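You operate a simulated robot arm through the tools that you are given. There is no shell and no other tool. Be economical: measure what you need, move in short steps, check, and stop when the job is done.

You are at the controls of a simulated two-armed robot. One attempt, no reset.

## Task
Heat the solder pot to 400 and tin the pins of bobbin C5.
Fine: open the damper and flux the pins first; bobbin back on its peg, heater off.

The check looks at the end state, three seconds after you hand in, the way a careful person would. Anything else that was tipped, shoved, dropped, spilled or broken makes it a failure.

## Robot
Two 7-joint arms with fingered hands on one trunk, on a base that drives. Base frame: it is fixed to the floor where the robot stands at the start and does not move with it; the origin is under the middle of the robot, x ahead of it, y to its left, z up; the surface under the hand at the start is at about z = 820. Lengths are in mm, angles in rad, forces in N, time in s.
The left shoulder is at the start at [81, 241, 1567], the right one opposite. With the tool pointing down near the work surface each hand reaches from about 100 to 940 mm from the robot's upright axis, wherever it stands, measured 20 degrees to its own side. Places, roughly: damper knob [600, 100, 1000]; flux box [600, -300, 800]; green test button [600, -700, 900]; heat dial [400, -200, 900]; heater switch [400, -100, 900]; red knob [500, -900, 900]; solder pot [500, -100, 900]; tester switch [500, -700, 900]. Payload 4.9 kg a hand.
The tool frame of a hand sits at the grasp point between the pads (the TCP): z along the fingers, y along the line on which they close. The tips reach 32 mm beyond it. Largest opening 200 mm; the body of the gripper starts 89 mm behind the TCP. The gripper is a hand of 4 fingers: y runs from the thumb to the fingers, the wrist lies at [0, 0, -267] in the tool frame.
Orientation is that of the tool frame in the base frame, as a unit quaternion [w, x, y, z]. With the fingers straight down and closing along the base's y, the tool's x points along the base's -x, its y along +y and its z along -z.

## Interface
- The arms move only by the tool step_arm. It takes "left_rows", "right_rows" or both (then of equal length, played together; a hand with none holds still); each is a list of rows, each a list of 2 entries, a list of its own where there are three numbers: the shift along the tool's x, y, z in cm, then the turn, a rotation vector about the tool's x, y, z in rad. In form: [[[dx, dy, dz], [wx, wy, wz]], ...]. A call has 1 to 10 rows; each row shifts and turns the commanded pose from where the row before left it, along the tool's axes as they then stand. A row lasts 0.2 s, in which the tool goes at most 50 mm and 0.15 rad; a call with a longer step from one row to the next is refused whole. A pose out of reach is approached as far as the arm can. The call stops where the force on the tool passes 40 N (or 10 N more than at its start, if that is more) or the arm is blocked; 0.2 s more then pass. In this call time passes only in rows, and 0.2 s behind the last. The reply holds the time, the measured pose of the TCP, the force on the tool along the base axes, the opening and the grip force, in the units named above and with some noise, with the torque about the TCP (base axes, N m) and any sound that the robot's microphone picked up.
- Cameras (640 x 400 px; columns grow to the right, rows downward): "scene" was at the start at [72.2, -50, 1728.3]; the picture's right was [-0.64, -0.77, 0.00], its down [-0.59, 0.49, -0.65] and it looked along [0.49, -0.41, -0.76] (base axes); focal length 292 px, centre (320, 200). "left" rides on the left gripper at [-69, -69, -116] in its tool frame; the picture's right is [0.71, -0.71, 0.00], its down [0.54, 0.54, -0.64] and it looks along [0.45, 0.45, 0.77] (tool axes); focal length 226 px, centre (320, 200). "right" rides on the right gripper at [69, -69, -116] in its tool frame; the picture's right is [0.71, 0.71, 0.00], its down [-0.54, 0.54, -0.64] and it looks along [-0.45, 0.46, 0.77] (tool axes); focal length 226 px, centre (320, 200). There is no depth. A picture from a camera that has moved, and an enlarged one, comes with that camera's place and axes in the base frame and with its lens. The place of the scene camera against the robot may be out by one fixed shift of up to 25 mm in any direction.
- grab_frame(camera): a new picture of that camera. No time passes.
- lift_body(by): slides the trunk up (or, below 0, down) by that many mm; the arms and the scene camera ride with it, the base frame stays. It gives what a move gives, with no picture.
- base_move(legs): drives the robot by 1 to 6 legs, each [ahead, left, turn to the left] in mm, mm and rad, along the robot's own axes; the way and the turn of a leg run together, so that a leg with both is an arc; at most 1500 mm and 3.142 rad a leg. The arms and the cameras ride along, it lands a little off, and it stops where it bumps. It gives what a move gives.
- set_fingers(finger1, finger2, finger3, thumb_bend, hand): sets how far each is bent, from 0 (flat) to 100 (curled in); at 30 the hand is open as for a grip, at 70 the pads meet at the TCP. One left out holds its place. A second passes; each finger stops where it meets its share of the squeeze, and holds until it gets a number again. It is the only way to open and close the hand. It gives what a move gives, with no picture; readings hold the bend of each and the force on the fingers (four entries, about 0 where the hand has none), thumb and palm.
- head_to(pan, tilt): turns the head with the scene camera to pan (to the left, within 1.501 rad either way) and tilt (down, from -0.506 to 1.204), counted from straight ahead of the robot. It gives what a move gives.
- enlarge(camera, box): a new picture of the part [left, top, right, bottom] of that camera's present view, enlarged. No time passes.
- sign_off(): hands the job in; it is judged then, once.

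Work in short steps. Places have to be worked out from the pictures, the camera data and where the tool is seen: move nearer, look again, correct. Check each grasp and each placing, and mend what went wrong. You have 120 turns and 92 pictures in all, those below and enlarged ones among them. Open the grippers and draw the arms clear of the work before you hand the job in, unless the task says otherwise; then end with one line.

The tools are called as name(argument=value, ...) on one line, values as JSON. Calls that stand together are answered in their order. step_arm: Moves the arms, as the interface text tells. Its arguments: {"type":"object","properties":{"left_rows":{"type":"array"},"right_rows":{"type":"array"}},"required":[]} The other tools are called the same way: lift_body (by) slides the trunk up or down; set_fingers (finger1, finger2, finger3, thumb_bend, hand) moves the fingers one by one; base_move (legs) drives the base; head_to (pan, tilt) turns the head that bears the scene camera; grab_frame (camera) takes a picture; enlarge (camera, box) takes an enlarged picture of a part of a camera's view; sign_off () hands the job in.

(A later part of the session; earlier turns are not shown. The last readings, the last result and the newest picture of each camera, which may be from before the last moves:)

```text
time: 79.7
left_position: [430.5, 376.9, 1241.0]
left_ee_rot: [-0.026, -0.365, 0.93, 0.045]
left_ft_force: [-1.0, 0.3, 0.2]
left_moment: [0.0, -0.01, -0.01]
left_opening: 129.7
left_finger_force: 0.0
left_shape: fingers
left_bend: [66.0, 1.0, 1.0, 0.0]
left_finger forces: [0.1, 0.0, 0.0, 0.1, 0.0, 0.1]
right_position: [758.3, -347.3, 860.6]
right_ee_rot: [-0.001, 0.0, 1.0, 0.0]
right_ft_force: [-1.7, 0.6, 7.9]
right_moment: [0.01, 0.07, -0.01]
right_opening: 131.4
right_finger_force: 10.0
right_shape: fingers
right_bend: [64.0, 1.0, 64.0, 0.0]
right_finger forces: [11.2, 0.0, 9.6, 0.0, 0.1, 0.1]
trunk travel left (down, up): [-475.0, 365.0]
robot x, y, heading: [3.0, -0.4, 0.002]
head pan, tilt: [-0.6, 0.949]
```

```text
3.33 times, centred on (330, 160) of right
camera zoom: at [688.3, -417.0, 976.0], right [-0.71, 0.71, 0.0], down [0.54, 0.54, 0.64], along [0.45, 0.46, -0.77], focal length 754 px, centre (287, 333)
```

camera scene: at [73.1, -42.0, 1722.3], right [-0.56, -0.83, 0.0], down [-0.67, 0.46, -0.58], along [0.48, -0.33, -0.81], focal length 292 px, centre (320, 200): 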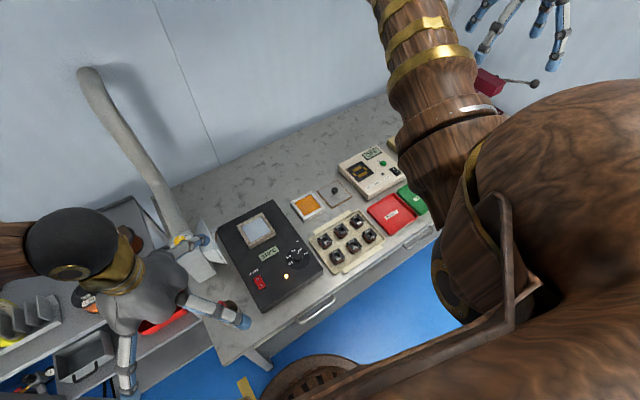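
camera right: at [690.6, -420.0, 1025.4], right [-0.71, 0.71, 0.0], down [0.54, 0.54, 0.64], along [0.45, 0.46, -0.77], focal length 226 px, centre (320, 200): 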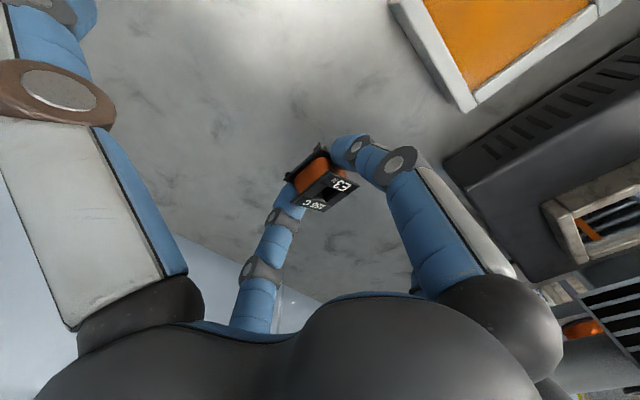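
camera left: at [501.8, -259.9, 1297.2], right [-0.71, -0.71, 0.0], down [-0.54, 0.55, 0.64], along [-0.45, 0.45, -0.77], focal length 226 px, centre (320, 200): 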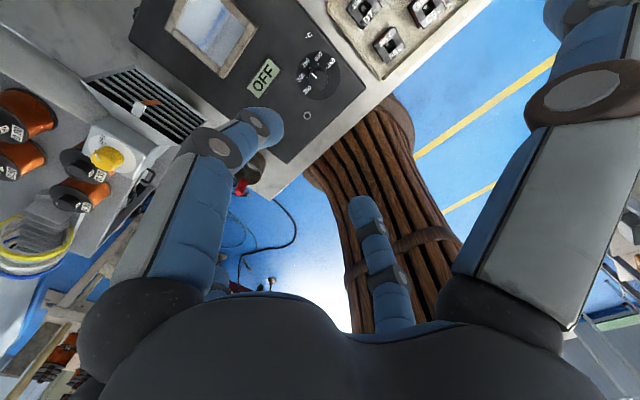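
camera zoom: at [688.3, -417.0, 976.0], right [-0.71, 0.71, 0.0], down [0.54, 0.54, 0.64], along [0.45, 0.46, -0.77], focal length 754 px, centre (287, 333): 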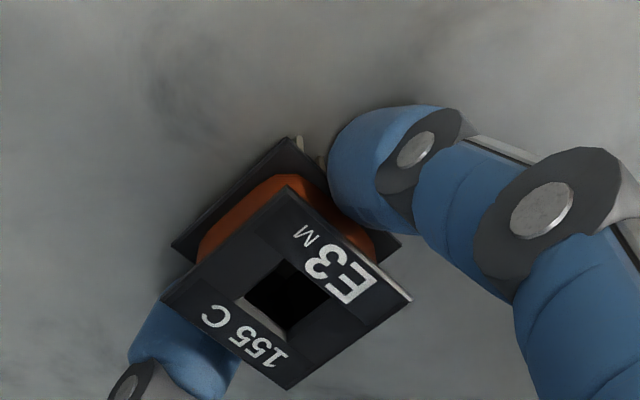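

I raise the grip by 7 mm so the fingertips stay off the tray floor when I seat E3.

set_fingers(hand="right", finger1=60, finger3=60)

step_arm(right_rows=[[[0, 0.15, -0.7], [0, 0, 0]]])

set_fingers(hand="right", finger1=70, finger3=70)

step_arm(right_rows=[[[0, 0, -4], [0, 0, 0]], [[0, 0, -4], [0, 0, 0]]])

enlarge(camera="right", box=[250, 100, 410, 220])

```text
time: 80.7
left_position: [430.2, 375.8, 1241.2]
left_ee_rot: [-0.025, -0.365, 0.93, 0.045]
left_ft_force: [-0.3, 0.1, -0.1]
left_moment: [0.01, -0.02, 0.0]
left_opening: 129.7
left_finger_force: 0.0
left_shape: fingers
left_bend: [66.0, 1.0, 1.0, 0.0]
left_finger forces: [0.1, 0.1, 0.0, 0.0, 0.0, 0.0]
right_position: [758.1, -348.4, 859.6]
right_ee_rot: [0.0, 0.0, 1.0, 0.001]
right_ft_force: [-0.5, 0.1, 5.7]
right_moment: [-0.04, 0.01, 0.01]
right_opening: 132.2
right_finger_force: 3.0
right_shape: fingers
right_bend: [61.0, 1.0, 61.0, 0.0]
right_finger forces: [3.4, 0.0, 3.2, 0.0, 0.0, 0.0]
trunk travel left (down, up): [-475.0, 365.0]
robot x, y, heading: [-0.2, -1.5, -0.001]
head pan, tilt: [-0.6, 0.949]
```

```text
time: 81.1
left_position: [431.4, 376.5, 1241.1]
left_ee_rot: [-0.026, -0.366, 0.929, 0.047]
left_ft_force: [0.7, 0.3, 0.5]
left_moment: [0.02, 0.01, 0.02]
left_opening: 129.5
left_finger_force: 0.0
left_shape: fingers
left_bend: [66.0, 1.0, 1.0, 0.0]
left_finger forces: [0.0, 0.0, 0.0, 0.0, 0.0, 0.0]
right_position: [759.1, -345.7, 865.8]
right_ee_rot: [-0.001, 0.001, 1.0, 0.001]
right_ft_force: [-0.5, 0.3, 0.2]
right_moment: [-0.03, -0.01, -0.02]
right_opening: 133.2
right_finger_force: 0.0
right_shape: fingers
right_bend: [60.0, 1.0, 60.0, 0.0]
right_finger forces: [0.0, 0.0, 0.1, 0.0, 0.0, 0.0]
trunk travel left (down, up): [-475.0, 365.0]
robot x, y, heading: [0.6, 1.3, 0.0]
head pan, tilt: [-0.6, 0.949]
```

```text
time: 82.1
left_position: [430.4, 374.6, 1240.0]
left_ee_rot: [-0.026, -0.365, 0.93, 0.046]
left_ft_force: [-0.2, 0.1, 0.2]
left_moment: [0.05, -0.01, -0.01]
left_opening: 129.8
left_finger_force: 0.1
left_shape: fingers
left_bend: [66.0, 1.0, 1.0, 0.0]
left_finger forces: [0.0, 0.0, 0.1, 0.0, 0.0, 0.0]
right_position: [758.5, -345.8, 866.7]
right_ee_rot: [-0.002, 0.0, 1.0, 0.001]
right_ft_force: [-0.3, 0.0, 0.2]
right_moment: [-0.01, 0.02, 0.0]
right_opening: 131.4
right_finger_force: 6.7
right_shape: fingers
right_bend: [64.0, 1.0, 64.0, 0.0]
right_finger forces: [7.4, 0.0, 7.2, 0.0, 0.0, 0.1]
trunk travel left (down, up): [-475.0, 365.0]
robot x, y, heading: [0.3, 1.8, -0.003]
head pan, tilt: [-0.6, 0.949]
```

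```text
time: 82.7
left_position: [430.5, 376.4, 1240.0]
left_ee_rot: [-0.025, -0.366, 0.929, 0.045]
left_ft_force: [0.3, 1.4, -0.1]
left_moment: [-0.01, -0.01, 0.01]
left_opening: 129.7
left_finger_force: 0.1
left_shape: fingers
left_bend: [66.0, 1.0, 1.0, 0.0]
left_finger forces: [0.0, 0.0, 0.0, 0.1, 0.2, 0.0]
right_position: [757.7, -344.6, 949.3]
right_ee_rot: [-0.001, -0.001, 1.0, 0.0]
right_ft_force: [-0.8, -0.4, 0.5]
right_moment: [-0.01, 0.01, -0.04]
right_opening: 131.7
right_finger_force: 7.5
right_shape: fingers
right_bend: [64.0, 1.0, 64.0, 0.0]
right_finger forces: [7.4, 0.0, 7.3, 0.1, 0.0, 0.0]
trunk travel left (down, up): [-475.0, 365.0]
robot x, y, heading: [3.8, 0.3, -0.002]
head pan, tilt: [-0.6, 0.949]
```

```text
3.33 times, centred on (330, 160) of right
camera zoom: at [688.2, -414.4, 1065.1], right [-0.71, 0.71, 0.0], down [0.54, 0.54, 0.64], along [0.45, 0.46, -0.77], focal length 754 px, centre (287, 333)
```

zoom: 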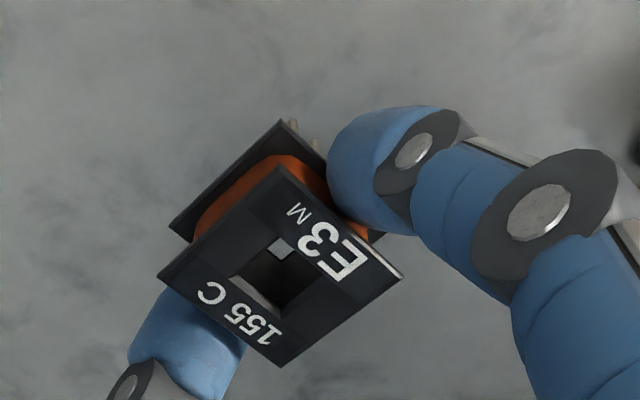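

E3 is level in the grip. I carry it back over its empty peg, with height to see the peg.

step_arm(right_rows=[[[4.4, -1.22, 0], [0, 0, 0]], [[4.4, -1.22, 0], [0, 0, 0]], [[4.4, -1.22, 0], [0, 0, 0]], [[4.4, -1.22, 0], [0, 0, 0]], [[4.4, -1.22, 0], [0, 0, 0]], [[4.4, -1.22, 0], [0, 0, 0]], [[4.4, -1.22, 0], [0, 0, 0]], [[4.4, -1.22, 0], [0, 0, 0]], [[4.4, -1.22, 0], [0, 0, 0]]])

enlarge(camera="right", box=[220, 60, 420, 220])

```text
time: 84.7
left_position: [430.5, 374.6, 1240.9]
left_ee_rot: [-0.026, -0.367, 0.929, 0.047]
left_ft_force: [0.1, -0.1, 0.3]
left_moment: [0.03, -0.02, 0.02]
left_opening: 130.0
left_finger_force: 0.1
left_shape: fingers
left_bend: [66.0, 1.0, 1.0, 0.0]
left_finger forces: [0.0, 0.0, 0.0, 0.0, 0.0, 0.1]
right_position: [360.6, -457.8, 945.7]
right_ee_rot: [0.001, -0.001, 1.0, 0.001]
right_ft_force: [0.5, 0.3, 0.1]
right_moment: [0.04, 0.03, 0.03]
right_opening: 131.5
right_finger_force: 7.4
right_shape: fingers
right_bend: [64.0, 1.0, 64.0, 0.0]
right_finger forces: [7.2, 0.0, 7.3, 0.1, 0.1, 0.0]
trunk travel left (down, up): [-475.0, 365.0]
robot x, y, heading: [0.4, -2.1, -0.001]
head pan, tilt: [-0.6, 0.949]
```

```text
2.50 times, centred on (320, 140) of right
camera zoom: at [291.3, -527.8, 1062.9], right [-0.71, 0.71, 0.0], down [0.54, 0.54, 0.64], along [0.45, 0.46, -0.77], focal length 565 px, centre (320, 350)
```

zoom: 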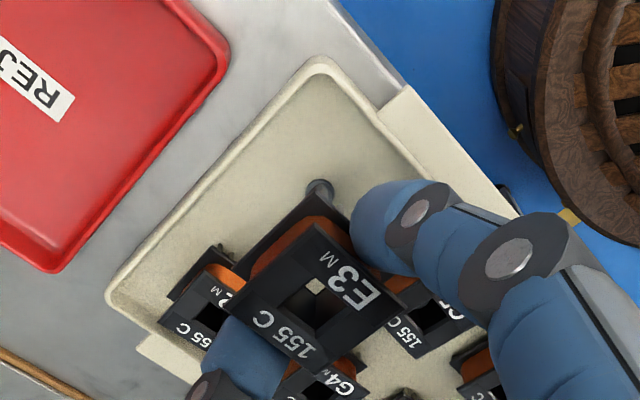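

Peg lies right on the hand's axis; E3's hole sits about 3 mm to −y in the grip, so I shift +3 mm in y and lower in small steps.

step_arm(right_rows=[[[0.08, 0.3, 1], [0, 0, 0]], [[0, 0, 1.5], [0, 0, 0]], [[0, 0, 1], [0, 0, 0]], [[0, 0, 0.4], [0, 0, 0]], [[0, 0, 0.4], [0, 0, 0]]])

step_arm(right_rows=[[[0, 0, 0.3], [0, 0, 0]], [[0, 0, 0.3], [0, 0, 0]]])

step_arm(right_rows=[[[0, 0, 0.3], [0, 0, 0]], [[0, 0, 0.3], [0, 0, 0]]])

```text
time: 85.9
left_position: [429.4, 375.0, 1240.7]
left_ee_rot: [-0.026, -0.366, 0.929, 0.046]
left_ft_force: [-0.1, 0.1, -0.1]
left_moment: [0.0, -0.02, -0.01]
left_opening: 130.0
left_finger_force: 0.1
left_shape: fingers
left_bend: [66.0, 1.0, 1.0, 0.0]
left_finger forces: [0.0, 0.1, 0.0, 0.1, 0.0, 0.0]
right_position: [362.0, -455.0, 902.7]
right_ee_rot: [-0.001, 0.001, 1.0, 0.001]
right_ft_force: [-0.9, -0.4, -0.2]
right_moment: [-0.01, 0.0, 0.03]
right_opening: 131.4
right_finger_force: 7.5
right_shape: fingers
right_bend: [64.0, 1.0, 64.0, 0.0]
right_finger forces: [7.3, 0.1, 7.3, 0.1, 0.0, 0.1]
trunk travel left (down, up): [-475.0, 365.0]
robot x, y, heading: [1.3, 2.1, 0.001]
head pan, tilt: [-0.6, 0.949]
```

```text
time: 86.5
left_position: [431.4, 375.4, 1240.8]
left_ee_rot: [-0.025, -0.365, 0.93, 0.046]
left_ft_force: [0.4, 0.4, -1.1]
left_moment: [0.0, 0.0, 0.01]
left_opening: 129.9
left_finger_force: 0.1
left_shape: fingers
left_bend: [66.0, 1.0, 1.0, 0.0]
left_finger forces: [0.1, 0.0, 0.0, 0.0, 0.0, 0.0]
right_position: [362.7, -454.1, 896.5]
right_ee_rot: [0.0, 0.001, 1.0, 0.001]
right_ft_force: [0.0, -0.2, -0.4]
right_moment: [0.01, -0.02, 0.0]
right_opening: 131.6
right_finger_force: 7.6
right_shape: fingers
right_bend: [64.0, 1.0, 64.0, 0.0]
right_finger forces: [7.4, 0.0, 7.3, 0.0, 0.1, 0.0]
trunk travel left (down, up): [-475.0, 365.0]
robot x, y, heading: [2.0, 1.1, 0.002]
head pan, tilt: [-0.6, 0.949]
```

```text
time: 87.1
left_position: [431.3, 375.8, 1239.5]
left_ee_rot: [-0.025, -0.366, 0.929, 0.046]
left_ft_force: [-0.4, 0.2, 0.2]
left_moment: [-0.02, 0.02, 0.0]
left_opening: 130.1
left_finger_force: 0.1
left_shape: fingers
left_bend: [66.0, 1.0, 1.0, 0.0]
left_finger forces: [0.0, 0.1, 0.1, 0.1, 0.0, 0.1]
right_position: [361.9, -455.2, 892.4]
right_ee_rot: [-0.001, 0.0, 1.0, 0.001]
right_ft_force: [-0.3, -0.6, -0.9]
right_moment: [-0.01, 0.01, 0.01]
right_opening: 131.4
right_finger_force: 6.9
right_shape: fingers
right_bend: [64.0, 1.0, 64.0, 0.0]
right_finger forces: [7.3, 0.0, 7.3, 0.1, 0.0, 0.1]
trunk travel left (down, up): [-475.0, 365.0]
robot x, y, heading: [1.0, 2.8, 0.0]
head pan, tilt: [-0.6, 0.949]
```

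step_arm(right_rows=[[[0, 0, 0.3], [0, 0, 0]], [[0, 0, 0.3], [0, 0, 0]]])

step_arm(right_rows=[[[0, 0, 0.3], [0, 0, 0]], [[0, 0, 0.3], [0, 0, 0]]])

enlarge(camera="right", box=[220, 60, 420, 220])

```text
time: 87.7
left_position: [430.7, 375.6, 1240.4]
left_ee_rot: [-0.026, -0.366, 0.929, 0.046]
left_ft_force: [-0.6, 0.2, -0.7]
left_moment: [-0.01, 0.01, 0.01]
left_opening: 129.6
left_finger_force: 0.0
left_shape: fingers
left_bend: [66.0, 1.0, 1.0, 0.0]
left_finger forces: [0.0, 0.0, 0.0, 0.0, 0.1, 0.0]
right_position: [361.1, -455.3, 885.4]
right_ee_rot: [-0.002, -0.001, 1.0, 0.001]
right_ft_force: [-0.1, -0.2, -0.5]
right_moment: [-0.02, 0.02, 0.03]
right_opening: 131.4
right_finger_force: 7.7
right_shape: fingers
right_bend: [64.0, 1.0, 64.0, 0.0]
right_finger forces: [7.2, 0.0, 7.3, 0.1, 0.0, 0.0]
trunk travel left (down, up): [-475.0, 365.0]
robot x, y, heading: [0.8, 0.4, 0.001]
head pan, tilt: [-0.6, 0.949]
```

```text
time: 88.3
left_position: [431.2, 376.2, 1240.7]
left_ee_rot: [-0.026, -0.365, 0.929, 0.046]
left_ft_force: [-0.7, -0.3, 0.3]
left_moment: [-0.01, -0.02, -0.02]
left_opening: 130.1
left_finger_force: 0.0
left_shape: fingers
left_bend: [66.0, 1.0, 1.0, 0.0]
left_finger forces: [0.0, 0.0, 0.1, 0.0, 0.0, 0.1]
right_position: [361.4, -454.7, 879.7]
right_ee_rot: [-0.001, 0.001, 1.0, 0.0]
right_ft_force: [0.8, 0.7, 2.6]
right_moment: [0.02, -0.02, -0.06]
right_opening: 131.6
right_finger_force: 7.5
right_shape: fingers
right_bend: [64.0, 1.0, 64.0, 0.0]
right_finger forces: [7.5, 0.1, 7.7, 0.1, 0.0, 0.0]
trunk travel left (down, up): [-475.0, 365.0]
robot x, y, heading: [-1.3, 4.6, 0.002]
head pan, tilt: [-0.6, 0.949]
```

```text
2.50 times, centred on (320, 140) of right
camera zoom: at [291.6, -523.6, 996.4], right [-0.71, 0.71, 0.0], down [0.54, 0.54, 0.64], along [0.45, 0.46, -0.77], focal length 565 px, centre (320, 350)
```

zoom: 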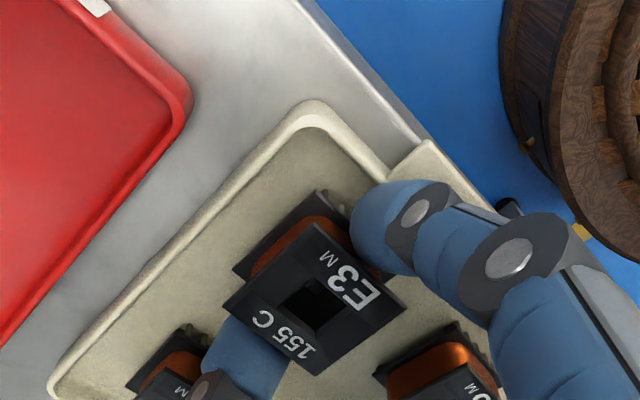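

Contact at a height that fits seating on the tray floor. I release E3, rise and check all bobbins.

set_fingers(hand="right", finger1=58, finger3=58)

step_arm(right_rows=[[[0, 0, -2], [0, 0, 0]], [[0, 0, -3], [0, 0, 0]], [[0, 4, -1.5], [0, 0, 0]], [[0, 2.7, 0], [0, 0, 0]]])

enlarge(camera="right", box=[190, 20, 440, 210])

```text
time: 89.3
left_position: [431.6, 376.1, 1241.6]
left_ee_rot: [-0.026, -0.366, 0.929, 0.046]
left_ft_force: [0.6, -0.5, 0.1]
left_moment: [0.0, -0.02, 0.0]
left_opening: 129.9
left_finger_force: 0.1
left_shape: fingers
left_bend: [66.0, 1.0, 1.0, 0.0]
left_finger forces: [0.0, 0.0, 0.0, 0.0, 0.0, 0.0]
right_position: [362.0, -454.8, 879.7]
right_ee_rot: [-0.001, 0.0, 1.0, 0.001]
right_ft_force: [1.0, -0.7, -0.6]
right_moment: [-0.02, 0.01, 0.01]
right_opening: 135.3
right_finger_force: 0.0
right_shape: fingers
right_bend: [57.0, 1.0, 57.0, 0.0]
right_finger forces: [0.0, 0.0, 0.0, 0.0, 0.1, 0.0]
trunk travel left (down, up): [-475.0, 365.0]
robot x, y, heading: [-1.3, -2.4, 0.002]
head pan, tilt: [-0.6, 0.949]
```

```text
time: 90.3
left_position: [430.9, 378.8, 1239.8]
left_ee_rot: [-0.026, -0.367, 0.929, 0.045]
left_ft_force: [0.5, 0.4, -0.2]
left_moment: [-0.03, -0.02, -0.02]
left_opening: 129.9
left_finger_force: 0.1
left_shape: fingers
left_bend: [66.0, 1.0, 1.0, 0.0]
left_finger forces: [0.0, 0.0, 0.0, 0.0, 0.0, 0.0]
right_position: [361.8, -385.7, 944.3]
right_ee_rot: [-0.001, 0.0, 1.0, 0.0]
right_ft_force: [-0.5, 0.0, -0.1]
right_moment: [-0.04, -0.03, 0.02]
right_opening: 135.4
right_finger_force: 0.1
right_shape: fingers
right_bend: [57.0, 1.0, 57.0, 0.0]
right_finger forces: [0.0, 0.1, 0.0, 0.1, 0.0, 0.0]
trunk travel left (down, up): [-475.0, 365.0]
robot x, y, heading: [0.3, 0.1, -0.0]
head pan, tilt: [-0.6, 0.949]
```

```text
2.11 times, centred on (315, 115) of right
camera zoom: at [292.2, -454.6, 1061.8], right [-0.71, 0.71, 0.0], down [0.54, 0.54, 0.64], along [0.45, 0.45, -0.77], focal length 476 px, centre (330, 379)
```

zoom: 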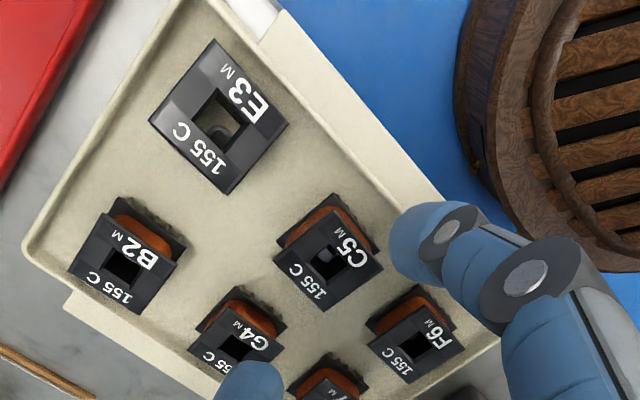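

enlarge(camera="right", box=[230, 20, 360, 130])

```text
3.64 times, centred on (295, 75) of right
camera zoom: at [292.2, -454.6, 1061.8], right [-0.71, 0.71, 0.0], down [0.54, 0.54, 0.64], along [0.45, 0.45, -0.77], focal length 822 px, centre (411, 654)
```

zoom: 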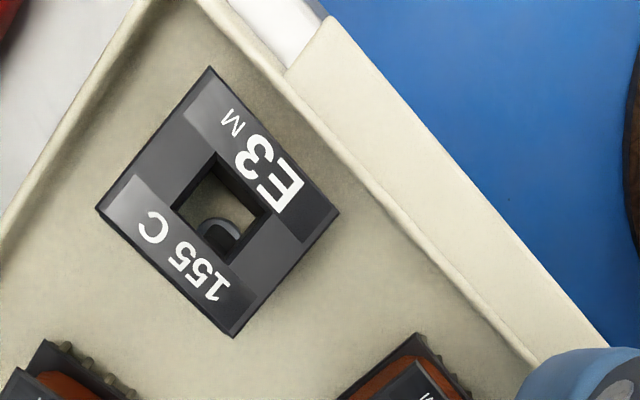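

E3 stands on its peg but leans slightly towards me (−x). I close the pair into a poker and press the raised +x part of its top down.

set_fingers(hand="right", finger1=70, finger3=70)

step_arm(right_rows=[[[-0.45, -3.5, 0], [0, 0, 0]], [[-0.45, -3.5, 0], [0, 0, 0]], [[0, 0, 1.5], [0, 0, 0]], [[0, 0, 1], [0, 0, 0]], [[0, 0, 0.5], [0, 0, 0]], [[0, 0, 0.4], [0, 0, 0]]])

step_arm(right_rows=[[[0, 0, 0.3], [0, 0, 0]], [[0, 0, 0.3], [0, 0, 0]]])

step_arm(right_rows=[[[0, 0, 0.3], [0, 0, 0]], [[0, 0, 0.2], [0, 0, 0]]])

```text
time: 91.3
left_position: [431.0, 376.6, 1239.8]
left_ee_rot: [-0.026, -0.366, 0.929, 0.046]
left_ft_force: [0.3, 1.0, 0.1]
left_moment: [-0.01, 0.02, 0.0]
left_opening: 129.8
left_finger_force: 0.2
left_shape: fingers
left_bend: [66.0, 1.0, 1.0, 0.0]
left_finger forces: [0.1, 0.1, 0.0, 0.0, 0.0, 0.0]
right_position: [362.1, -386.9, 944.7]
right_ee_rot: [-0.001, 0.0, 1.0, 0.001]
right_ft_force: [-0.1, 0.7, 0.2]
right_moment: [0.03, -0.02, 0.03]
right_opening: 128.2
right_finger_force: 0.1
right_shape: fingers
right_bend: [70.0, 1.0, 70.0, 0.0]
right_finger forces: [0.0, 0.0, 0.0, 0.1, 0.1, 0.0]
trunk travel left (down, up): [-475.0, 365.0]
robot x, y, heading: [-1.0, 1.7, -0.0]
head pan, tilt: [-0.6, 0.949]
```

```text
time: 92.7
left_position: [431.4, 376.0, 1241.0]
left_ee_rot: [-0.025, -0.366, 0.929, 0.045]
left_ft_force: [-1.3, -0.2, 0.7]
left_moment: [0.0, 0.04, 0.01]
left_opening: 130.1
left_finger_force: 0.1
left_shape: fingers
left_bend: [66.0, 1.0, 1.0, 0.0]
left_finger forces: [0.0, 0.1, 0.1, 0.0, 0.0, 0.0]
right_position: [371.2, -458.4, 911.0]
right_ee_rot: [0.0, 0.0, 1.0, 0.0]
right_ft_force: [-0.4, 0.5, 0.7]
right_moment: [-0.03, -0.01, 0.03]
right_opening: 128.3
right_finger_force: 0.2
right_shape: fingers
right_bend: [70.0, 1.0, 70.0, 0.0]
right_finger forces: [0.0, 0.0, 0.0, 0.0, 0.0, 0.0]
trunk travel left (down, up): [-475.0, 365.0]
robot x, y, heading: [3.7, 0.6, -0.001]
head pan, tilt: [-0.6, 0.949]
```

```text
time: 93.3
left_position: [430.9, 376.4, 1240.1]
left_ee_rot: [-0.025, -0.366, 0.929, 0.046]
left_ft_force: [0.8, 0.8, -0.6]
left_moment: [0.0, -0.01, 0.02]
left_opening: 129.8
left_finger_force: 0.0
left_shape: fingers
left_bend: [66.0, 1.0, 1.0, 0.0]
left_finger forces: [0.1, 0.0, 0.1, 0.0, 0.0, 0.1]
right_position: [371.5, -455.6, 904.6]
right_ee_rot: [-0.001, -0.001, 1.0, 0.0]
right_ft_force: [0.6, 0.1, 0.4]
right_moment: [0.0, -0.02, 0.03]
right_opening: 128.4
right_finger_force: 0.0
right_shape: fingers
right_bend: [70.0, 1.0, 70.0, 0.0]
right_finger forces: [0.0, 0.0, 0.0, 0.0, 0.1, 0.1]
trunk travel left (down, up): [-475.0, 365.0]
robot x, y, heading: [-0.4, -0.8, 0.002]
head pan, tilt: [-0.6, 0.949]
```

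```text
time: 93.9
left_position: [431.4, 375.3, 1240.3]
left_ee_rot: [-0.025, -0.366, 0.929, 0.046]
left_ft_force: [-0.5, 0.3, -0.2]
left_moment: [0.02, -0.01, 0.0]
left_opening: 130.0
left_finger_force: 0.1
left_shape: fingers
left_bend: [66.0, 1.0, 1.0, 0.0]
left_finger forces: [0.1, 0.1, 0.0, 0.1, 0.0, 0.1]
right_position: [370.7, -457.8, 900.0]
right_ee_rot: [-0.002, 0.0, 1.0, 0.001]
right_ft_force: [0.4, -0.7, -0.2]
right_moment: [-0.04, 0.02, 0.0]
right_opening: 128.1
right_finger_force: 0.0
right_shape: fingers
right_bend: [70.0, 1.0, 70.0, 0.0]
right_finger forces: [0.0, 0.0, 0.1, 0.0, 0.0, 0.0]
trunk travel left (down, up): [-475.0, 365.0]
robot x, y, heading: [0.0, -0.3, 0.001]
head pan, tilt: [-0.6, 0.949]
```

step_arm(right_rows=[[[0, 0, 0.3], [0, 0, 0]], [[0, 0, 0.2], [0, 0, 0]]])

enlarge(camera="right", box=[220, 80, 420, 220])

```text
time: 94.5
left_position: [431.3, 376.1, 1240.1]
left_ee_rot: [-0.025, -0.365, 0.93, 0.045]
left_ft_force: [0.2, -0.5, -0.5]
left_moment: [0.0, 0.02, -0.06]
left_opening: 130.1
left_finger_force: 0.0
left_shape: fingers
left_bend: [66.0, 1.0, 1.0, 0.0]
left_finger forces: [0.1, 0.0, 0.0, 0.0, 0.0, 0.0]
right_position: [369.6, -456.4, 895.4]
right_ee_rot: [-0.002, 0.0, 1.0, 0.0]
right_ft_force: [-1.1, -0.1, 4.5]
right_moment: [0.01, 0.08, -0.03]
right_opening: 128.1
right_finger_force: 1.6
right_shape: fingers
right_bend: [70.0, 1.0, 70.0, 0.0]
right_finger forces: [3.8, 0.1, 0.0, 0.2, 0.0, 0.0]
trunk travel left (down, up): [-475.0, 365.0]
robot x, y, heading: [-2.4, 0.3, -0.004]
head pan, tilt: [-0.6, 0.949]
```

```text
2.86 times, centred on (320, 150) of right
camera zoom: at [300.3, -526.3, 1011.8], right [-0.71, 0.71, 0.0], down [0.54, 0.54, 0.64], along [0.45, 0.46, -0.77], focal length 646 px, centre (320, 343)
```

zoom: 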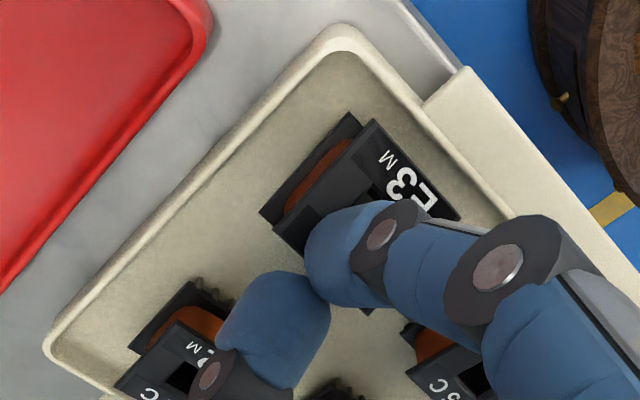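

E3's peg seems to sit at one side of its hole. I'll regrip E3 across x, which squares it, then reseat it.

step_arm(right_rows=[[[0, 0, -2], [0, 0, 0]], [[1.2, 0, -1], [0, 0, 0]]])

set_fingers(hand="right", finger1=56, finger3=56)

step_arm(right_rows=[[[0, 0, 1.5], [0, 0, 0]], [[0, 0, 1.5], [0, 0, 0]], [[0, 0, 1.0], [0, 0, 0]], [[0, 0, 0.4], [0, 0, 0]]])

set_fingers(hand="right", finger1=70, finger3=70)

enlarge(camera="right", box=[220, 80, 420, 220])

```text
time: 95.1
left_position: [428.9, 376.1, 1240.4]
left_ee_rot: [-0.025, -0.366, 0.929, 0.045]
left_ft_force: [-0.5, 0.4, -0.2]
left_moment: [0.0, -0.03, 0.02]
left_opening: 130.0
left_finger_force: 0.0
left_shape: fingers
left_bend: [66.0, 1.0, 1.0, 0.0]
left_finger forces: [0.1, 0.1, 0.0, 0.1, 0.0, 0.0]
right_position: [359.0, -457.2, 925.5]
right_ee_rot: [-0.001, 0.0, 1.0, 0.0]
right_ft_force: [-0.3, 0.3, 0.4]
right_moment: [-0.04, -0.01, 0.0]
right_opening: 128.2
right_finger_force: 0.2
right_shape: fingers
right_bend: [70.0, 1.0, 70.0, 0.0]
right_finger forces: [0.0, 0.0, 0.1, 0.1, 0.0, 0.1]
trunk travel left (down, up): [-475.0, 365.0]
robot x, y, heading: [-3.0, -2.9, -0.0]
head pan, tilt: [-0.6, 0.949]
```

```text
time: 96.1
left_position: [432.1, 376.7, 1239.8]
left_ee_rot: [-0.026, -0.366, 0.929, 0.046]
left_ft_force: [0.0, 0.5, 0.9]
left_moment: [0.0, 0.0, -0.01]
left_opening: 129.7
left_finger_force: 0.0
left_shape: fingers
left_bend: [66.0, 1.0, 1.0, 0.0]
left_finger forces: [0.1, 0.0, 0.0, 0.1, 0.1, 0.0]
right_position: [358.9, -455.6, 925.3]
right_ee_rot: [-0.001, 0.0, 1.0, 0.002]
right_ft_force: [0.4, -0.5, -0.5]
right_moment: [-0.02, -0.02, -0.01]
right_opening: 136.2
right_finger_force: 0.0
right_shape: fingers
right_bend: [56.0, 1.0, 56.0, 0.0]
right_finger forces: [0.0, 0.0, 0.0, 0.0, 0.0, 0.0]
trunk travel left (down, up): [-475.0, 365.0]
robot x, y, heading: [0.1, -0.1, 0.001]
head pan, tilt: [-0.6, 0.949]
```

```text
time: 97.1
left_position: [430.5, 375.8, 1241.0]
left_ee_rot: [-0.025, -0.366, 0.929, 0.046]
left_ft_force: [0.2, 0.6, -0.2]
left_moment: [0.03, 0.0, -0.02]
left_opening: 129.8
left_finger_force: 0.1
left_shape: fingers
left_bend: [66.0, 1.0, 1.0, 0.0]
left_finger forces: [0.0, 0.0, 0.1, 0.1, 0.1, 0.1]
right_position: [358.9, -456.3, 881.4]
right_ee_rot: [-0.001, 0.0, 1.0, 0.001]
right_ft_force: [0.0, 0.6, -0.3]
right_moment: [0.02, 0.03, -0.01]
right_opening: 136.3
right_finger_force: 0.1
right_shape: fingers
right_bend: [56.0, 1.0, 56.0, 0.0]
right_finger forces: [0.1, 0.1, 0.0, 0.0, 0.0, 0.1]
trunk travel left (down, up): [-475.0, 365.0]
robot x, y, heading: [-0.5, -1.4, 0.003]
head pan, tilt: [-0.6, 0.949]
```

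```text
time: 98.1
left_position: [431.0, 375.7, 1240.3]
left_ee_rot: [-0.026, -0.366, 0.929, 0.045]
left_ft_force: [-0.7, 0.5, 0.6]
left_moment: [0.0, 0.01, -0.04]
left_opening: 129.8
left_finger_force: 0.1
left_shape: fingers
left_bend: [66.0, 1.0, 1.0, 0.0]
left_finger forces: [0.0, 0.0, 0.0, 0.0, 0.0, 0.0]
right_position: [358.2, -456.9, 881.7]
right_ee_rot: [-0.002, 0.0, 1.0, 0.001]
right_ft_force: [0.0, 0.5, 1.0]
right_moment: [-0.01, -0.02, -0.02]
right_opening: 131.4
right_finger_force: 7.7
right_shape: fingers
right_bend: [64.0, 1.0, 63.0, 0.0]
right_finger forces: [7.3, 0.1, 7.2, 0.1, 0.0, 0.0]
trunk travel left (down, up): [-475.0, 365.0]
robot x, y, heading: [-1.2, 1.1, 0.002]
head pan, tilt: [-0.6, 0.949]
```

```text
2.86 times, centred on (320, 150) of right
camera zoom: at [289.2, -525.8, 997.6], right [-0.71, 0.71, 0.0], down [0.54, 0.54, 0.64], along [0.45, 0.46, -0.77], focal length 646 px, centre (320, 343)
```

zoom: 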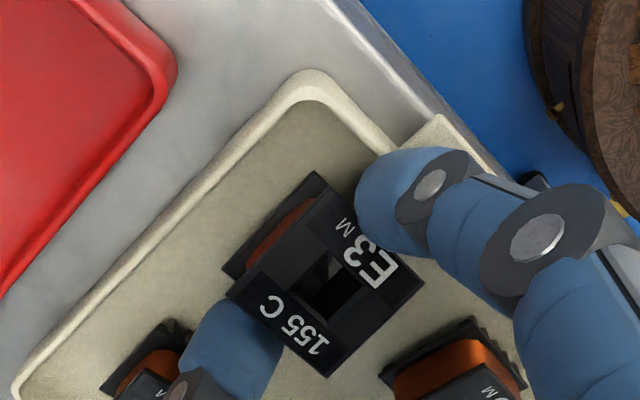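

I lift E3 a little, shift it towards where the peg showed (about +6.5, +5.5 mm) and lower again with force watch.

step_arm(right_rows=[[[0, 0, -1.2], [0, 0, 0]], [[0, 0, -0.8], [0, 0, 0]], [[-0.65, 0.55, 0], [0, 0, 0]], [[0, 0, 0.5], [0, 0, 0]], [[0, 0, 0.4], [0, 0, 0]]])

step_arm(right_rows=[[[0, 0, 0.3], [0, 0, 0]], [[0, 0, 0.3], [0, 0, 0]]])

step_arm(right_rows=[[[0, 0, 0.3], [0, 0, 0]], [[0, 0, 0.2], [0, 0, 0]]])

```text
time: 99.3
left_position: [431.4, 376.1, 1241.0]
left_ee_rot: [-0.026, -0.366, 0.929, 0.046]
left_ft_force: [0.2, 0.3, 0.4]
left_moment: [-0.05, -0.04, 0.01]
left_opening: 130.0
left_finger_force: 0.0
left_shape: fingers
left_bend: [66.0, 1.0, 1.0, 0.0]
left_finger forces: [0.1, 0.1, 0.0, 0.0, 0.0, 0.1]
right_position: [364.6, -451.0, 891.3]
right_ee_rot: [-0.001, 0.0, 1.0, 0.001]
right_ft_force: [-0.4, 0.2, -0.8]
right_moment: [0.02, 0.0, -0.03]
right_opening: 131.4
right_finger_force: 7.2
right_shape: fingers
right_bend: [64.0, 1.0, 63.0, 0.0]
right_finger forces: [7.2, 0.0, 6.7, 0.0, 0.0, 0.0]
trunk travel left (down, up): [-475.0, 365.0]
robot x, y, heading: [2.6, 1.5, 0.002]
head pan, tilt: [-0.6, 0.949]
```

```text
time: 99.9
left_position: [431.7, 375.6, 1239.9]
left_ee_rot: [-0.026, -0.366, 0.929, 0.046]
left_ft_force: [-0.7, 0.1, -0.1]
left_moment: [-0.02, -0.03, -0.02]
left_opening: 129.7
left_finger_force: 0.0
left_shape: fingers
left_bend: [66.0, 1.0, 1.0, 0.0]
left_finger forces: [0.0, 0.1, 0.0, 0.1, 0.0, 0.0]
right_position: [365.5, -451.6, 885.7]
right_ee_rot: [0.0, 0.0, 1.0, 0.0]
right_ft_force: [-0.2, 0.3, 0.1]
right_moment: [0.03, 0.04, -0.03]
right_opening: 131.6
right_finger_force: 7.0
right_shape: fingers
right_bend: [64.0, 1.0, 63.0, 0.0]
right_finger forces: [7.3, 0.1, 6.7, 0.0, 0.1, 0.1]
trunk travel left (down, up): [-475.0, 365.0]
robot x, y, heading: [-0.0, -0.5, -0.002]
head pan, tilt: [-0.6, 0.949]
```

```text
time: 100.5
left_position: [431.7, 375.7, 1239.9]
left_ee_rot: [-0.026, -0.365, 0.929, 0.046]
left_ft_force: [0.7, 1.2, -0.2]
left_moment: [0.01, 0.03, -0.03]
left_opening: 129.8
left_finger_force: 0.0
left_shape: fingers
left_bend: [66.0, 1.0, 1.0, 0.0]
left_finger forces: [0.0, 0.0, 0.1, 0.0, 0.0, 0.1]
right_position: [366.0, -452.2, 880.0]
right_ee_rot: [0.0, 0.0, 1.0, 0.001]
right_ft_force: [-0.2, 0.3, 0.5]
right_moment: [-0.01, 0.04, -0.01]
right_opening: 131.6
right_finger_force: 7.0
right_shape: fingers
right_bend: [64.0, 1.0, 63.0, 0.0]
right_finger forces: [7.3, 0.0, 6.9, 0.0, 0.0, 0.0]
trunk travel left (down, up): [-475.0, 365.0]
robot x, y, heading: [-2.2, 0.0, 0.006]
head pan, tilt: [-0.6, 0.949]
```

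No peg contact so far, a good sign. I go down to the floor.

step_arm(right_rows=[[[0, 0, 0.2], [0, 0, 0]], [[0, 0, 0.2], [0, 0, 0]]])

step_arm(right_rows=[[[0, 0, 0.2], [0, 0, 0]], [[0, 0, 0.2], [0, 0, 0]]])

```text
time: 101.1
left_position: [431.6, 375.6, 1240.9]
left_ee_rot: [-0.026, -0.366, 0.929, 0.046]
left_ft_force: [0.2, 0.8, 1.4]
left_moment: [0.01, 0.01, -0.04]
left_opening: 129.9
left_finger_force: 0.0
left_shape: fingers
left_bend: [66.0, 1.0, 1.0, 0.0]
left_finger forces: [0.0, 0.1, 0.0, 0.0, 0.1, 0.1]
right_position: [365.8, -451.9, 877.7]
right_ee_rot: [-0.001, 0.0, 1.0, 0.0]
right_ft_force: [1.4, 0.0, 3.9]
right_moment: [0.01, -0.01, 0.04]
right_opening: 131.3
right_finger_force: 7.3
right_shape: fingers
right_bend: [64.0, 1.0, 63.0, 0.0]
right_finger forces: [6.5, 0.0, 8.0, 0.0, 0.1, 0.1]
trunk travel left (down, up): [-475.0, 365.0]
robot x, y, heading: [-2.4, -2.4, 0.001]
head pan, tilt: [-0.6, 0.949]
```

```text
time: 101.7
left_position: [431.2, 375.8, 1240.2]
left_ee_rot: [-0.026, -0.366, 0.929, 0.047]
left_ft_force: [-1.3, 0.4, 0.4]
left_moment: [0.01, 0.01, 0.04]
left_opening: 130.1
left_finger_force: 0.1
left_shape: fingers
left_bend: [66.0, 1.0, 1.0, 0.0]
left_finger forces: [0.0, 0.0, 0.1, 0.0, 0.0, 0.1]
right_position: [365.1, -452.3, 873.7]
right_ee_rot: [-0.002, 0.001, 1.0, 0.001]
right_ft_force: [1.2, 0.1, 3.0]
right_moment: [0.02, -0.01, -0.03]
right_opening: 130.4
right_finger_force: 6.2
right_shape: fingers
right_bend: [65.0, 1.0, 64.0, 0.0]
right_finger forces: [5.3, 0.1, 6.5, 0.0, 0.0, 0.0]
trunk travel left (down, up): [-475.0, 365.0]
robot x, y, heading: [-2.5, 0.7, 0.002]
head pan, tilt: [-0.6, 0.949]
```

Bobbin is on the floor. I release, rise and look at E3 and C5 together.

set_fingers(hand="right", finger1=57, finger3=57)

step_arm(right_rows=[[[0, 0, -2], [0, 0, 0]], [[0, 0, -3], [0, 0, 0]], [[0.2, 3.5, -2], [0, 0, 0]], [[0.2, 3, 0], [0, 0, 0]]])

enlarge(camera="right", box=[190, 20, 440, 210])

```text
time: 102.7
left_position: [430.3, 377.2, 1240.7]
left_ee_rot: [-0.026, -0.366, 0.929, 0.046]
left_ft_force: [-0.9, -0.7, 1.4]
left_moment: [-0.01, 0.02, 0.0]
left_opening: 129.9
left_finger_force: 0.2
left_shape: fingers
left_bend: [66.0, 1.0, 1.0, 0.0]
left_finger forces: [0.0, 0.0, 0.0, 0.0, 0.0, 0.1]
right_position: [365.5, -450.4, 872.9]
right_ee_rot: [0.0, 0.0, 1.0, 0.0]
right_ft_force: [2.2, 0.2, 6.7]
right_moment: [-0.06, -0.05, -0.03]
right_opening: 132.4
right_finger_force: 5.5
right_shape: fingers
right_bend: [60.0, 1.0, 58.0, 0.0]
right_finger forces: [6.8, 0.1, 3.5, 0.1, 0.0, 0.1]
trunk travel left (down, up): [-475.0, 365.0]
robot x, y, heading: [-1.1, -0.5, -0.003]
head pan, tilt: [-0.6, 0.949]
```

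```text
time: 103.7
left_position: [430.6, 377.8, 1240.9]
left_ee_rot: [-0.026, -0.366, 0.929, 0.045]
left_ft_force: [0.7, 0.1, -0.7]
left_moment: [-0.03, 0.01, -0.04]
left_opening: 129.9
left_finger_force: 0.1
left_shape: fingers
left_bend: [66.0, 1.0, 1.0, 0.0]
left_finger forces: [0.1, 0.0, 0.0, 0.0, 0.1, 0.0]
right_position: [359.0, -385.1, 944.0]
right_ee_rot: [-0.002, 0.0, 1.0, 0.0]
right_ft_force: [0.0, 0.6, 0.2]
right_moment: [-0.06, -0.02, 0.05]
right_opening: 136.0
right_finger_force: 0.0
right_shape: fingers
right_bend: [56.0, 1.0, 56.0, 0.0]
right_finger forces: [0.1, 0.1, 0.0, 0.0, 0.0, 0.0]
trunk travel left (down, up): [-475.0, 365.0]
robot x, y, heading: [0.3, -1.8, -0.001]
head pan, tilt: [-0.6, 0.949]
```

```text
2.11 times, centred on (315, 115) of right
camera zoom: at [289.1, -454.3, 1061.4], right [-0.71, 0.71, 0.0], down [0.54, 0.54, 0.64], along [0.45, 0.45, -0.77], focal length 476 px, centre (330, 379)
```

zoom: 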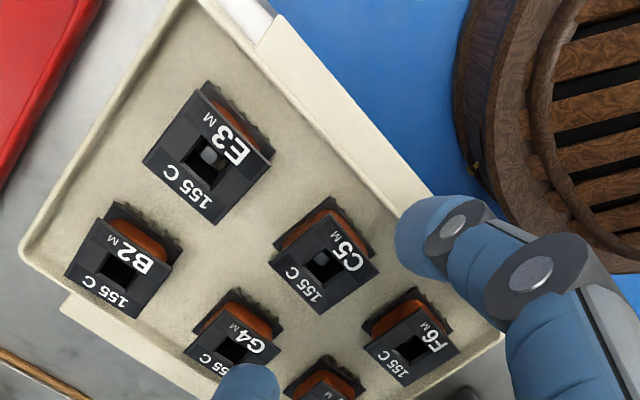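

E3 sits properly on its peg again. Now C5 at about [362, -388]: the same grip, with the hand tilted 0.12 rad about the closing axis to lift the flared finger over the heater box.

step_arm(right_rows=[[[-0.35, -0.65, 0], [-0.12, 0, 0]], [[0, -0.3, 2.48], [0, 0, 0]], [[0, -0.24, 1.985], [0, 0, 0]], [[0, -0.156, 1.29], [0, 0, 0]], [[0, -0.06, 0.5], [0, 0, 0]]])

enlarge(camera="right", box=[220, 80, 420, 240])

```text
time: 104.9
left_position: [429.8, 375.4, 1240.0]
left_ee_rot: [-0.026, -0.365, 0.93, 0.045]
left_ft_force: [-0.2, 0.9, -0.5]
left_moment: [-0.05, -0.02, -0.01]
left_opening: 130.2
left_finger_force: 0.0
left_shape: fingers
left_bend: [66.0, 1.0, 1.0, 0.0]
left_finger forces: [0.0, 0.0, 0.0, 0.0, 0.1, 0.0]
right_position: [363.3, -393.1, 880.6]
right_ee_rot: [-0.001, 0.001, 0.998, 0.06]
right_ft_force: [-0.8, 0.0, 0.1]
right_moment: [-0.01, 0.03, 0.0]
right_opening: 136.2
right_finger_force: 0.1
right_shape: fingers
right_bend: [56.0, 1.0, 56.0, 0.0]
right_finger forces: [0.0, 0.0, 0.4, 0.0, 0.1, 0.0]
trunk travel left (down, up): [-475.0, 365.0]
robot x, y, heading: [3.8, 1.0, -0.001]
head pan, tilt: [-0.6, 0.949]
```

```text
2.50 times, centred on (320, 160) of right
camera zoom: at [293.5, -475.7, 987.4], right [-0.71, 0.7, 0.09], down [0.54, 0.46, 0.7], along [0.45, 0.54, -0.71], focal length 565 px, centre (320, 300)
```

zoom: 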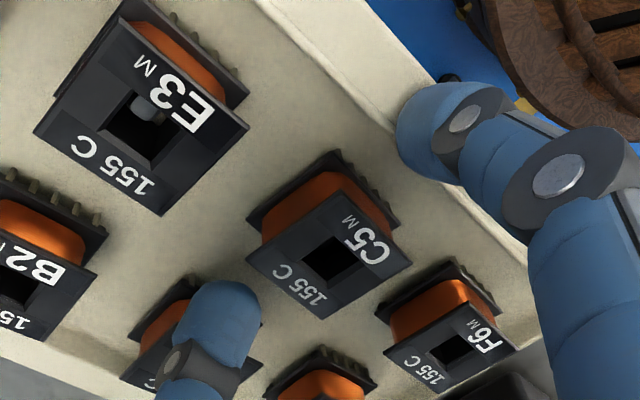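

C5 is centred between the fingers. I close on it.

step_arm(right_rows=[[[0, 0.12, 0], [0, 0, 0]]])

set_fingers(hand="right", finger1=70, finger3=70)

step_arm(right_rows=[[[0, 0.06, -0.5], [0, 0, 0]], [[0, 0.18, -1.5], [0, 0, 0]], [[0, 0.48, -4], [0, 0, 0]]])

enlarge(camera="right", box=[220, 80, 420, 240])

```text
time: 105.3
left_position: [430.3, 376.2, 1240.6]
left_ee_rot: [-0.025, -0.365, 0.929, 0.046]
left_ft_force: [0.2, -0.5, -0.7]
left_moment: [0.03, -0.03, 0.0]
left_opening: 129.8
left_finger_force: 0.0
left_shape: fingers
left_bend: [66.0, 1.0, 1.0, 0.0]
left_finger forces: [0.0, 0.0, 0.1, 0.0, 0.0, 0.1]
right_position: [364.0, -391.3, 880.0]
right_ee_rot: [-0.001, -0.001, 0.998, 0.061]
right_ft_force: [-1.1, 0.6, 0.0]
right_moment: [0.06, 0.0, 0.01]
right_opening: 136.1
right_finger_force: 0.6
right_shape: fingers
right_bend: [56.0, 1.0, 56.0, 0.0]
right_finger forces: [0.0, 0.1, 0.7, 0.0, 0.0, 0.0]
trunk travel left (down, up): [-475.0, 365.0]
robot x, y, heading: [2.9, 4.7, -0.002]
head pan, tilt: [-0.6, 0.949]
```

```text
time: 106.3
left_position: [431.3, 376.4, 1240.8]
left_ee_rot: [-0.026, -0.367, 0.929, 0.046]
left_ft_force: [-0.1, -0.3, 0.6]
left_moment: [-0.03, 0.0, -0.02]
left_opening: 129.9
left_finger_force: 0.1
left_shape: fingers
left_bend: [66.0, 1.0, 1.0, 0.0]
left_finger forces: [0.0, 0.0, 0.1, 0.0, 0.1, 0.1]
right_position: [364.5, -391.8, 880.7]
right_ee_rot: [-0.001, 0.0, 0.998, 0.06]
right_ft_force: [-0.4, -0.1, 0.0]
right_moment: [0.02, 0.01, 0.01]
right_opening: 130.9
right_finger_force: 7.7
right_shape: fingers
right_bend: [65.0, 1.0, 63.0, 0.0]
right_finger forces: [7.3, 0.0, 7.6, 0.1, 0.0, 0.1]
trunk travel left (down, up): [-475.0, 365.0]
robot x, y, heading: [-2.8, -1.5, 0.001]
head pan, tilt: [-0.6, 0.949]
```

```text
time: 107.1
left_position: [430.8, 376.2, 1240.6]
left_ee_rot: [-0.025, -0.365, 0.93, 0.046]
left_ft_force: [-0.5, 0.5, 0.2]
left_moment: [-0.01, -0.01, -0.01]
left_opening: 130.1
left_finger_force: 0.1
left_shape: fingers
left_bend: [66.0, 1.0, 1.0, 0.0]
left_finger forces: [0.0, 0.0, 0.0, 0.1, 0.0, 0.1]
right_position: [362.5, -393.2, 941.6]
right_ee_rot: [-0.001, 0.0, 0.998, 0.06]
right_ft_force: [-1.1, 0.6, -0.6]
right_moment: [-0.03, 0.0, 0.01]
right_opening: 131.0
right_finger_force: 7.0
right_shape: fingers
right_bend: [65.0, 1.0, 63.0, 0.0]
right_finger forces: [7.2, 0.1, 7.2, 0.1, 0.0, 0.1]
trunk travel left (down, up): [-475.0, 365.0]
robot x, y, heading: [1.1, 0.7, 0.001]
head pan, tilt: [-0.6, 0.949]
```

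```text
2.50 times, centred on (320, 160) of right
camera zoom: at [293.7, -476.4, 1048.4], right [-0.71, 0.7, 0.09], down [0.54, 0.46, 0.7], along [0.45, 0.54, -0.71], focal length 565 px, centre (320, 300)
```

zoom: 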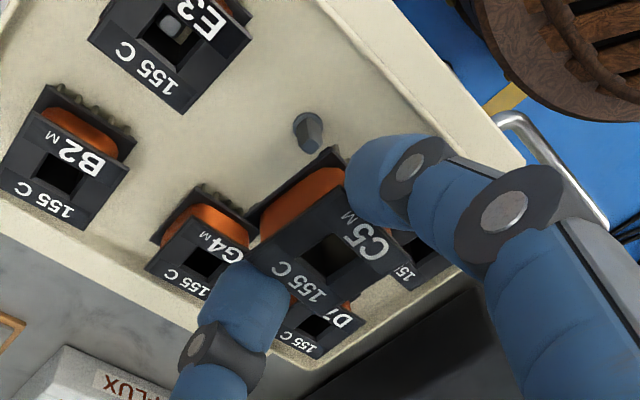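

C5 is in the grip and its free peg is visible. I note this pose for the return, and go over the flux box.

step_arm(right_rows=[[[-4.0, 0.865, -0.903], [0, 0, 0]], [[-4.0, 0.865, -0.903], [0, 0, 0]], [[-4.0, 0.865, -0.903], [0, 0, 0]], [[-4.0, 0.865, -0.903], [0, 0, 0]], [[-4.0, 0.865, -0.903], [0, 0, 0]], [[-4.0, 0.865, -0.903], [0, 0, 0]]])

enlarge(camera="right", box=[180, 20, 460, 240])

```text
time: 108.5
left_position: [431.5, 375.6, 1240.1]
left_ee_rot: [-0.026, -0.366, 0.929, 0.047]
left_ft_force: [0.3, -0.5, -0.7]
left_moment: [-0.01, -0.01, -0.01]
left_opening: 130.0
left_finger_force: 0.0
left_shape: fingers
left_bend: [66.0, 1.0, 1.0, 0.0]
left_finger forces: [0.0, 0.1, 0.1, 0.0, 0.0, 0.0]
right_position: [606.7, -346.3, 1002.4]
right_ee_rot: [-0.002, 0.0, 0.998, 0.06]
right_ft_force: [0.5, -0.2, -0.3]
right_moment: [0.01, 0.02, 0.02]
right_opening: 130.8
right_finger_force: 7.5
right_shape: fingers
right_bend: [65.0, 1.0, 63.0, 0.0]
right_finger forces: [7.3, 0.0, 7.3, 0.0, 0.1, 0.0]
trunk travel left (down, up): [-475.0, 365.0]
robot x, y, heading: [-0.4, -1.6, -0.002]
head pan, tilt: [-0.6, 0.949]
```

```text
1.82 times, centred on (320, 130) of right
camera zoom: at [537.6, -430.1, 1108.7], right [-0.71, 0.7, 0.09], down [0.54, 0.46, 0.7], along [0.45, 0.54, -0.71], focal length 411 px, centre (320, 327)
```

zoom: 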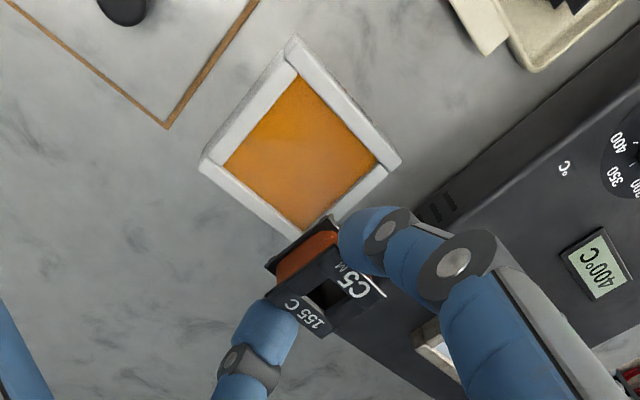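

The flux field is right below the bobbin and the fingers fit inside its walls. I go down to just above the surface and look.

step_arm(right_rows=[[[0, -0.479, 3.97], [0, 0, 0]], [[0, -0.479, 3.97], [0, 0, 0]], [[0, -0.18, 1.49], [0, 0, 0]], [[0, -0.132, 1.09], [0, 0, 0]]])

enlarge(camera="right", box=[220, 80, 420, 240])

```text
time: 109.5
left_position: [429.7, 376.1, 1240.5]
left_ee_rot: [-0.025, -0.365, 0.929, 0.046]
left_ft_force: [0.9, 1.0, -0.7]
left_moment: [-0.01, 0.01, 0.0]
left_opening: 129.8
left_finger_force: 0.0
left_shape: fingers
left_bend: [66.0, 1.0, 1.0, 0.0]
left_finger forces: [0.0, 0.0, 0.1, 0.0, 0.0, 0.0]
right_position: [605.0, -347.8, 896.9]
right_ee_rot: [0.001, -0.001, 0.998, 0.06]
right_ft_force: [0.7, -1.2, 13.2]
right_moment: [0.01, -0.09, -0.03]
right_opening: 131.4
right_finger_force: 10.5
right_shape: fingers
right_bend: [65.0, 1.0, 63.0, 0.0]
right_finger forces: [9.8, 0.0, 10.6, 0.0, 0.0, 0.0]
trunk travel left (down, up): [-475.0, 365.0]
robot x, y, heading: [-2.2, -1.1, -0.002]
head pan, tilt: [-0.6, 0.949]
```

```text
2.50 times, centred on (320, 160) of right
camera zoom: at [535.1, -430.3, 1003.9], right [-0.71, 0.7, 0.08], down [0.54, 0.46, 0.7], along [0.46, 0.54, -0.71], focal length 565 px, centre (320, 300)
```

zoom: 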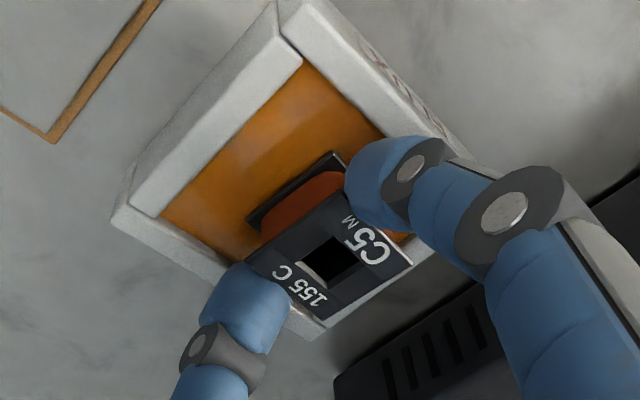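

The pad pushed back at 13 N, so the pins are pressed into the flux. I hold a moment, lift, then turn the hand 85° about the vertical (so the flared fingers clear the fume nozzle) and head for the pot.

step_arm(right_rows=[[[0, 0, 0], [0, 0, 0]], [[0, 0, 0], [0, 0, 0]], [[0, 0.455, -3.77], [0, 0, 0]], [[0, 0.455, -3.77], [0, 0, 0]], [[0, 0.455, -3.77], [0, 0, 0]]])

step_arm(right_rows=[[[0, 0, 0], [0, 0.0177, -0.147]], [[0, 0, 0], [0, 0.0177, -0.147]], [[0, 0, 0], [0, 0.0177, -0.147]], [[0, 0, 0], [0, 0.0177, -0.147]], [[0, 0, 0], [0, 0.0177, -0.147]], [[0, 0, 0], [0, 0.0177, -0.147]], [[0, 0, 0], [0, 0.0177, -0.147]], [[0, 0, 0], [0, 0.0177, -0.147]], [[0, 0, 0], [0, 0.0177, -0.147]], [[0, 0, 0], [0, 0.0177, -0.147]]])

```text
time: 110.7
left_position: [431.4, 375.9, 1240.3]
left_ee_rot: [-0.024, -0.366, 0.929, 0.046]
left_ft_force: [-0.4, -1.1, 0.4]
left_moment: [-0.04, 0.01, 0.01]
left_opening: 129.9
left_finger_force: 0.0
left_shape: fingers
left_bend: [66.0, 1.0, 1.0, 0.0]
left_finger forces: [0.1, 0.0, 0.0, 0.0, 0.0, 0.1]
right_position: [604.1, -345.9, 1008.5]
right_ee_rot: [-0.001, 0.0, 0.998, 0.06]
right_ft_force: [-0.3, 0.5, -0.2]
right_moment: [-0.02, -0.05, 0.0]
right_opening: 130.8
right_finger_force: 7.5
right_shape: fingers
right_bend: [65.0, 1.0, 63.0, 0.0]
right_finger forces: [7.3, 0.1, 7.2, 0.0, 0.0, 0.0]
trunk travel left (down, up): [-475.0, 365.0]
robot x, y, heading: [-0.8, -0.9, -0.001]
head pan, tilt: [-0.6, 0.949]
```

```text
time: 112.9
left_position: [430.4, 376.2, 1240.3]
left_ee_rot: [-0.026, -0.366, 0.929, 0.046]
left_ft_force: [0.2, 1.4, 0.8]
left_moment: [0.01, -0.05, 0.0]
left_opening: 129.9
left_finger_force: 0.2
left_shape: fingers
left_bend: [66.0, 1.0, 1.0, 0.0]
left_finger forces: [0.0, 0.0, 0.1, 0.0, 0.1, 0.0]
right_position: [604.2, -346.6, 1008.8]
right_ee_rot: [-0.04, -0.674, 0.736, 0.045]
right_ft_force: [-0.1, 0.3, -0.9]
right_moment: [0.03, 0.01, 0.02]
right_opening: 131.1
right_finger_force: 7.1
right_shape: fingers
right_bend: [65.0, 1.0, 63.0, 0.0]
right_finger forces: [7.1, 0.0, 7.2, 0.0, 0.0, 0.0]
trunk travel left (down, up): [-475.0, 365.0]
robot x, y, heading: [-0.4, 1.3, -0.003]
head pan, tilt: [-0.6, 0.949]
```

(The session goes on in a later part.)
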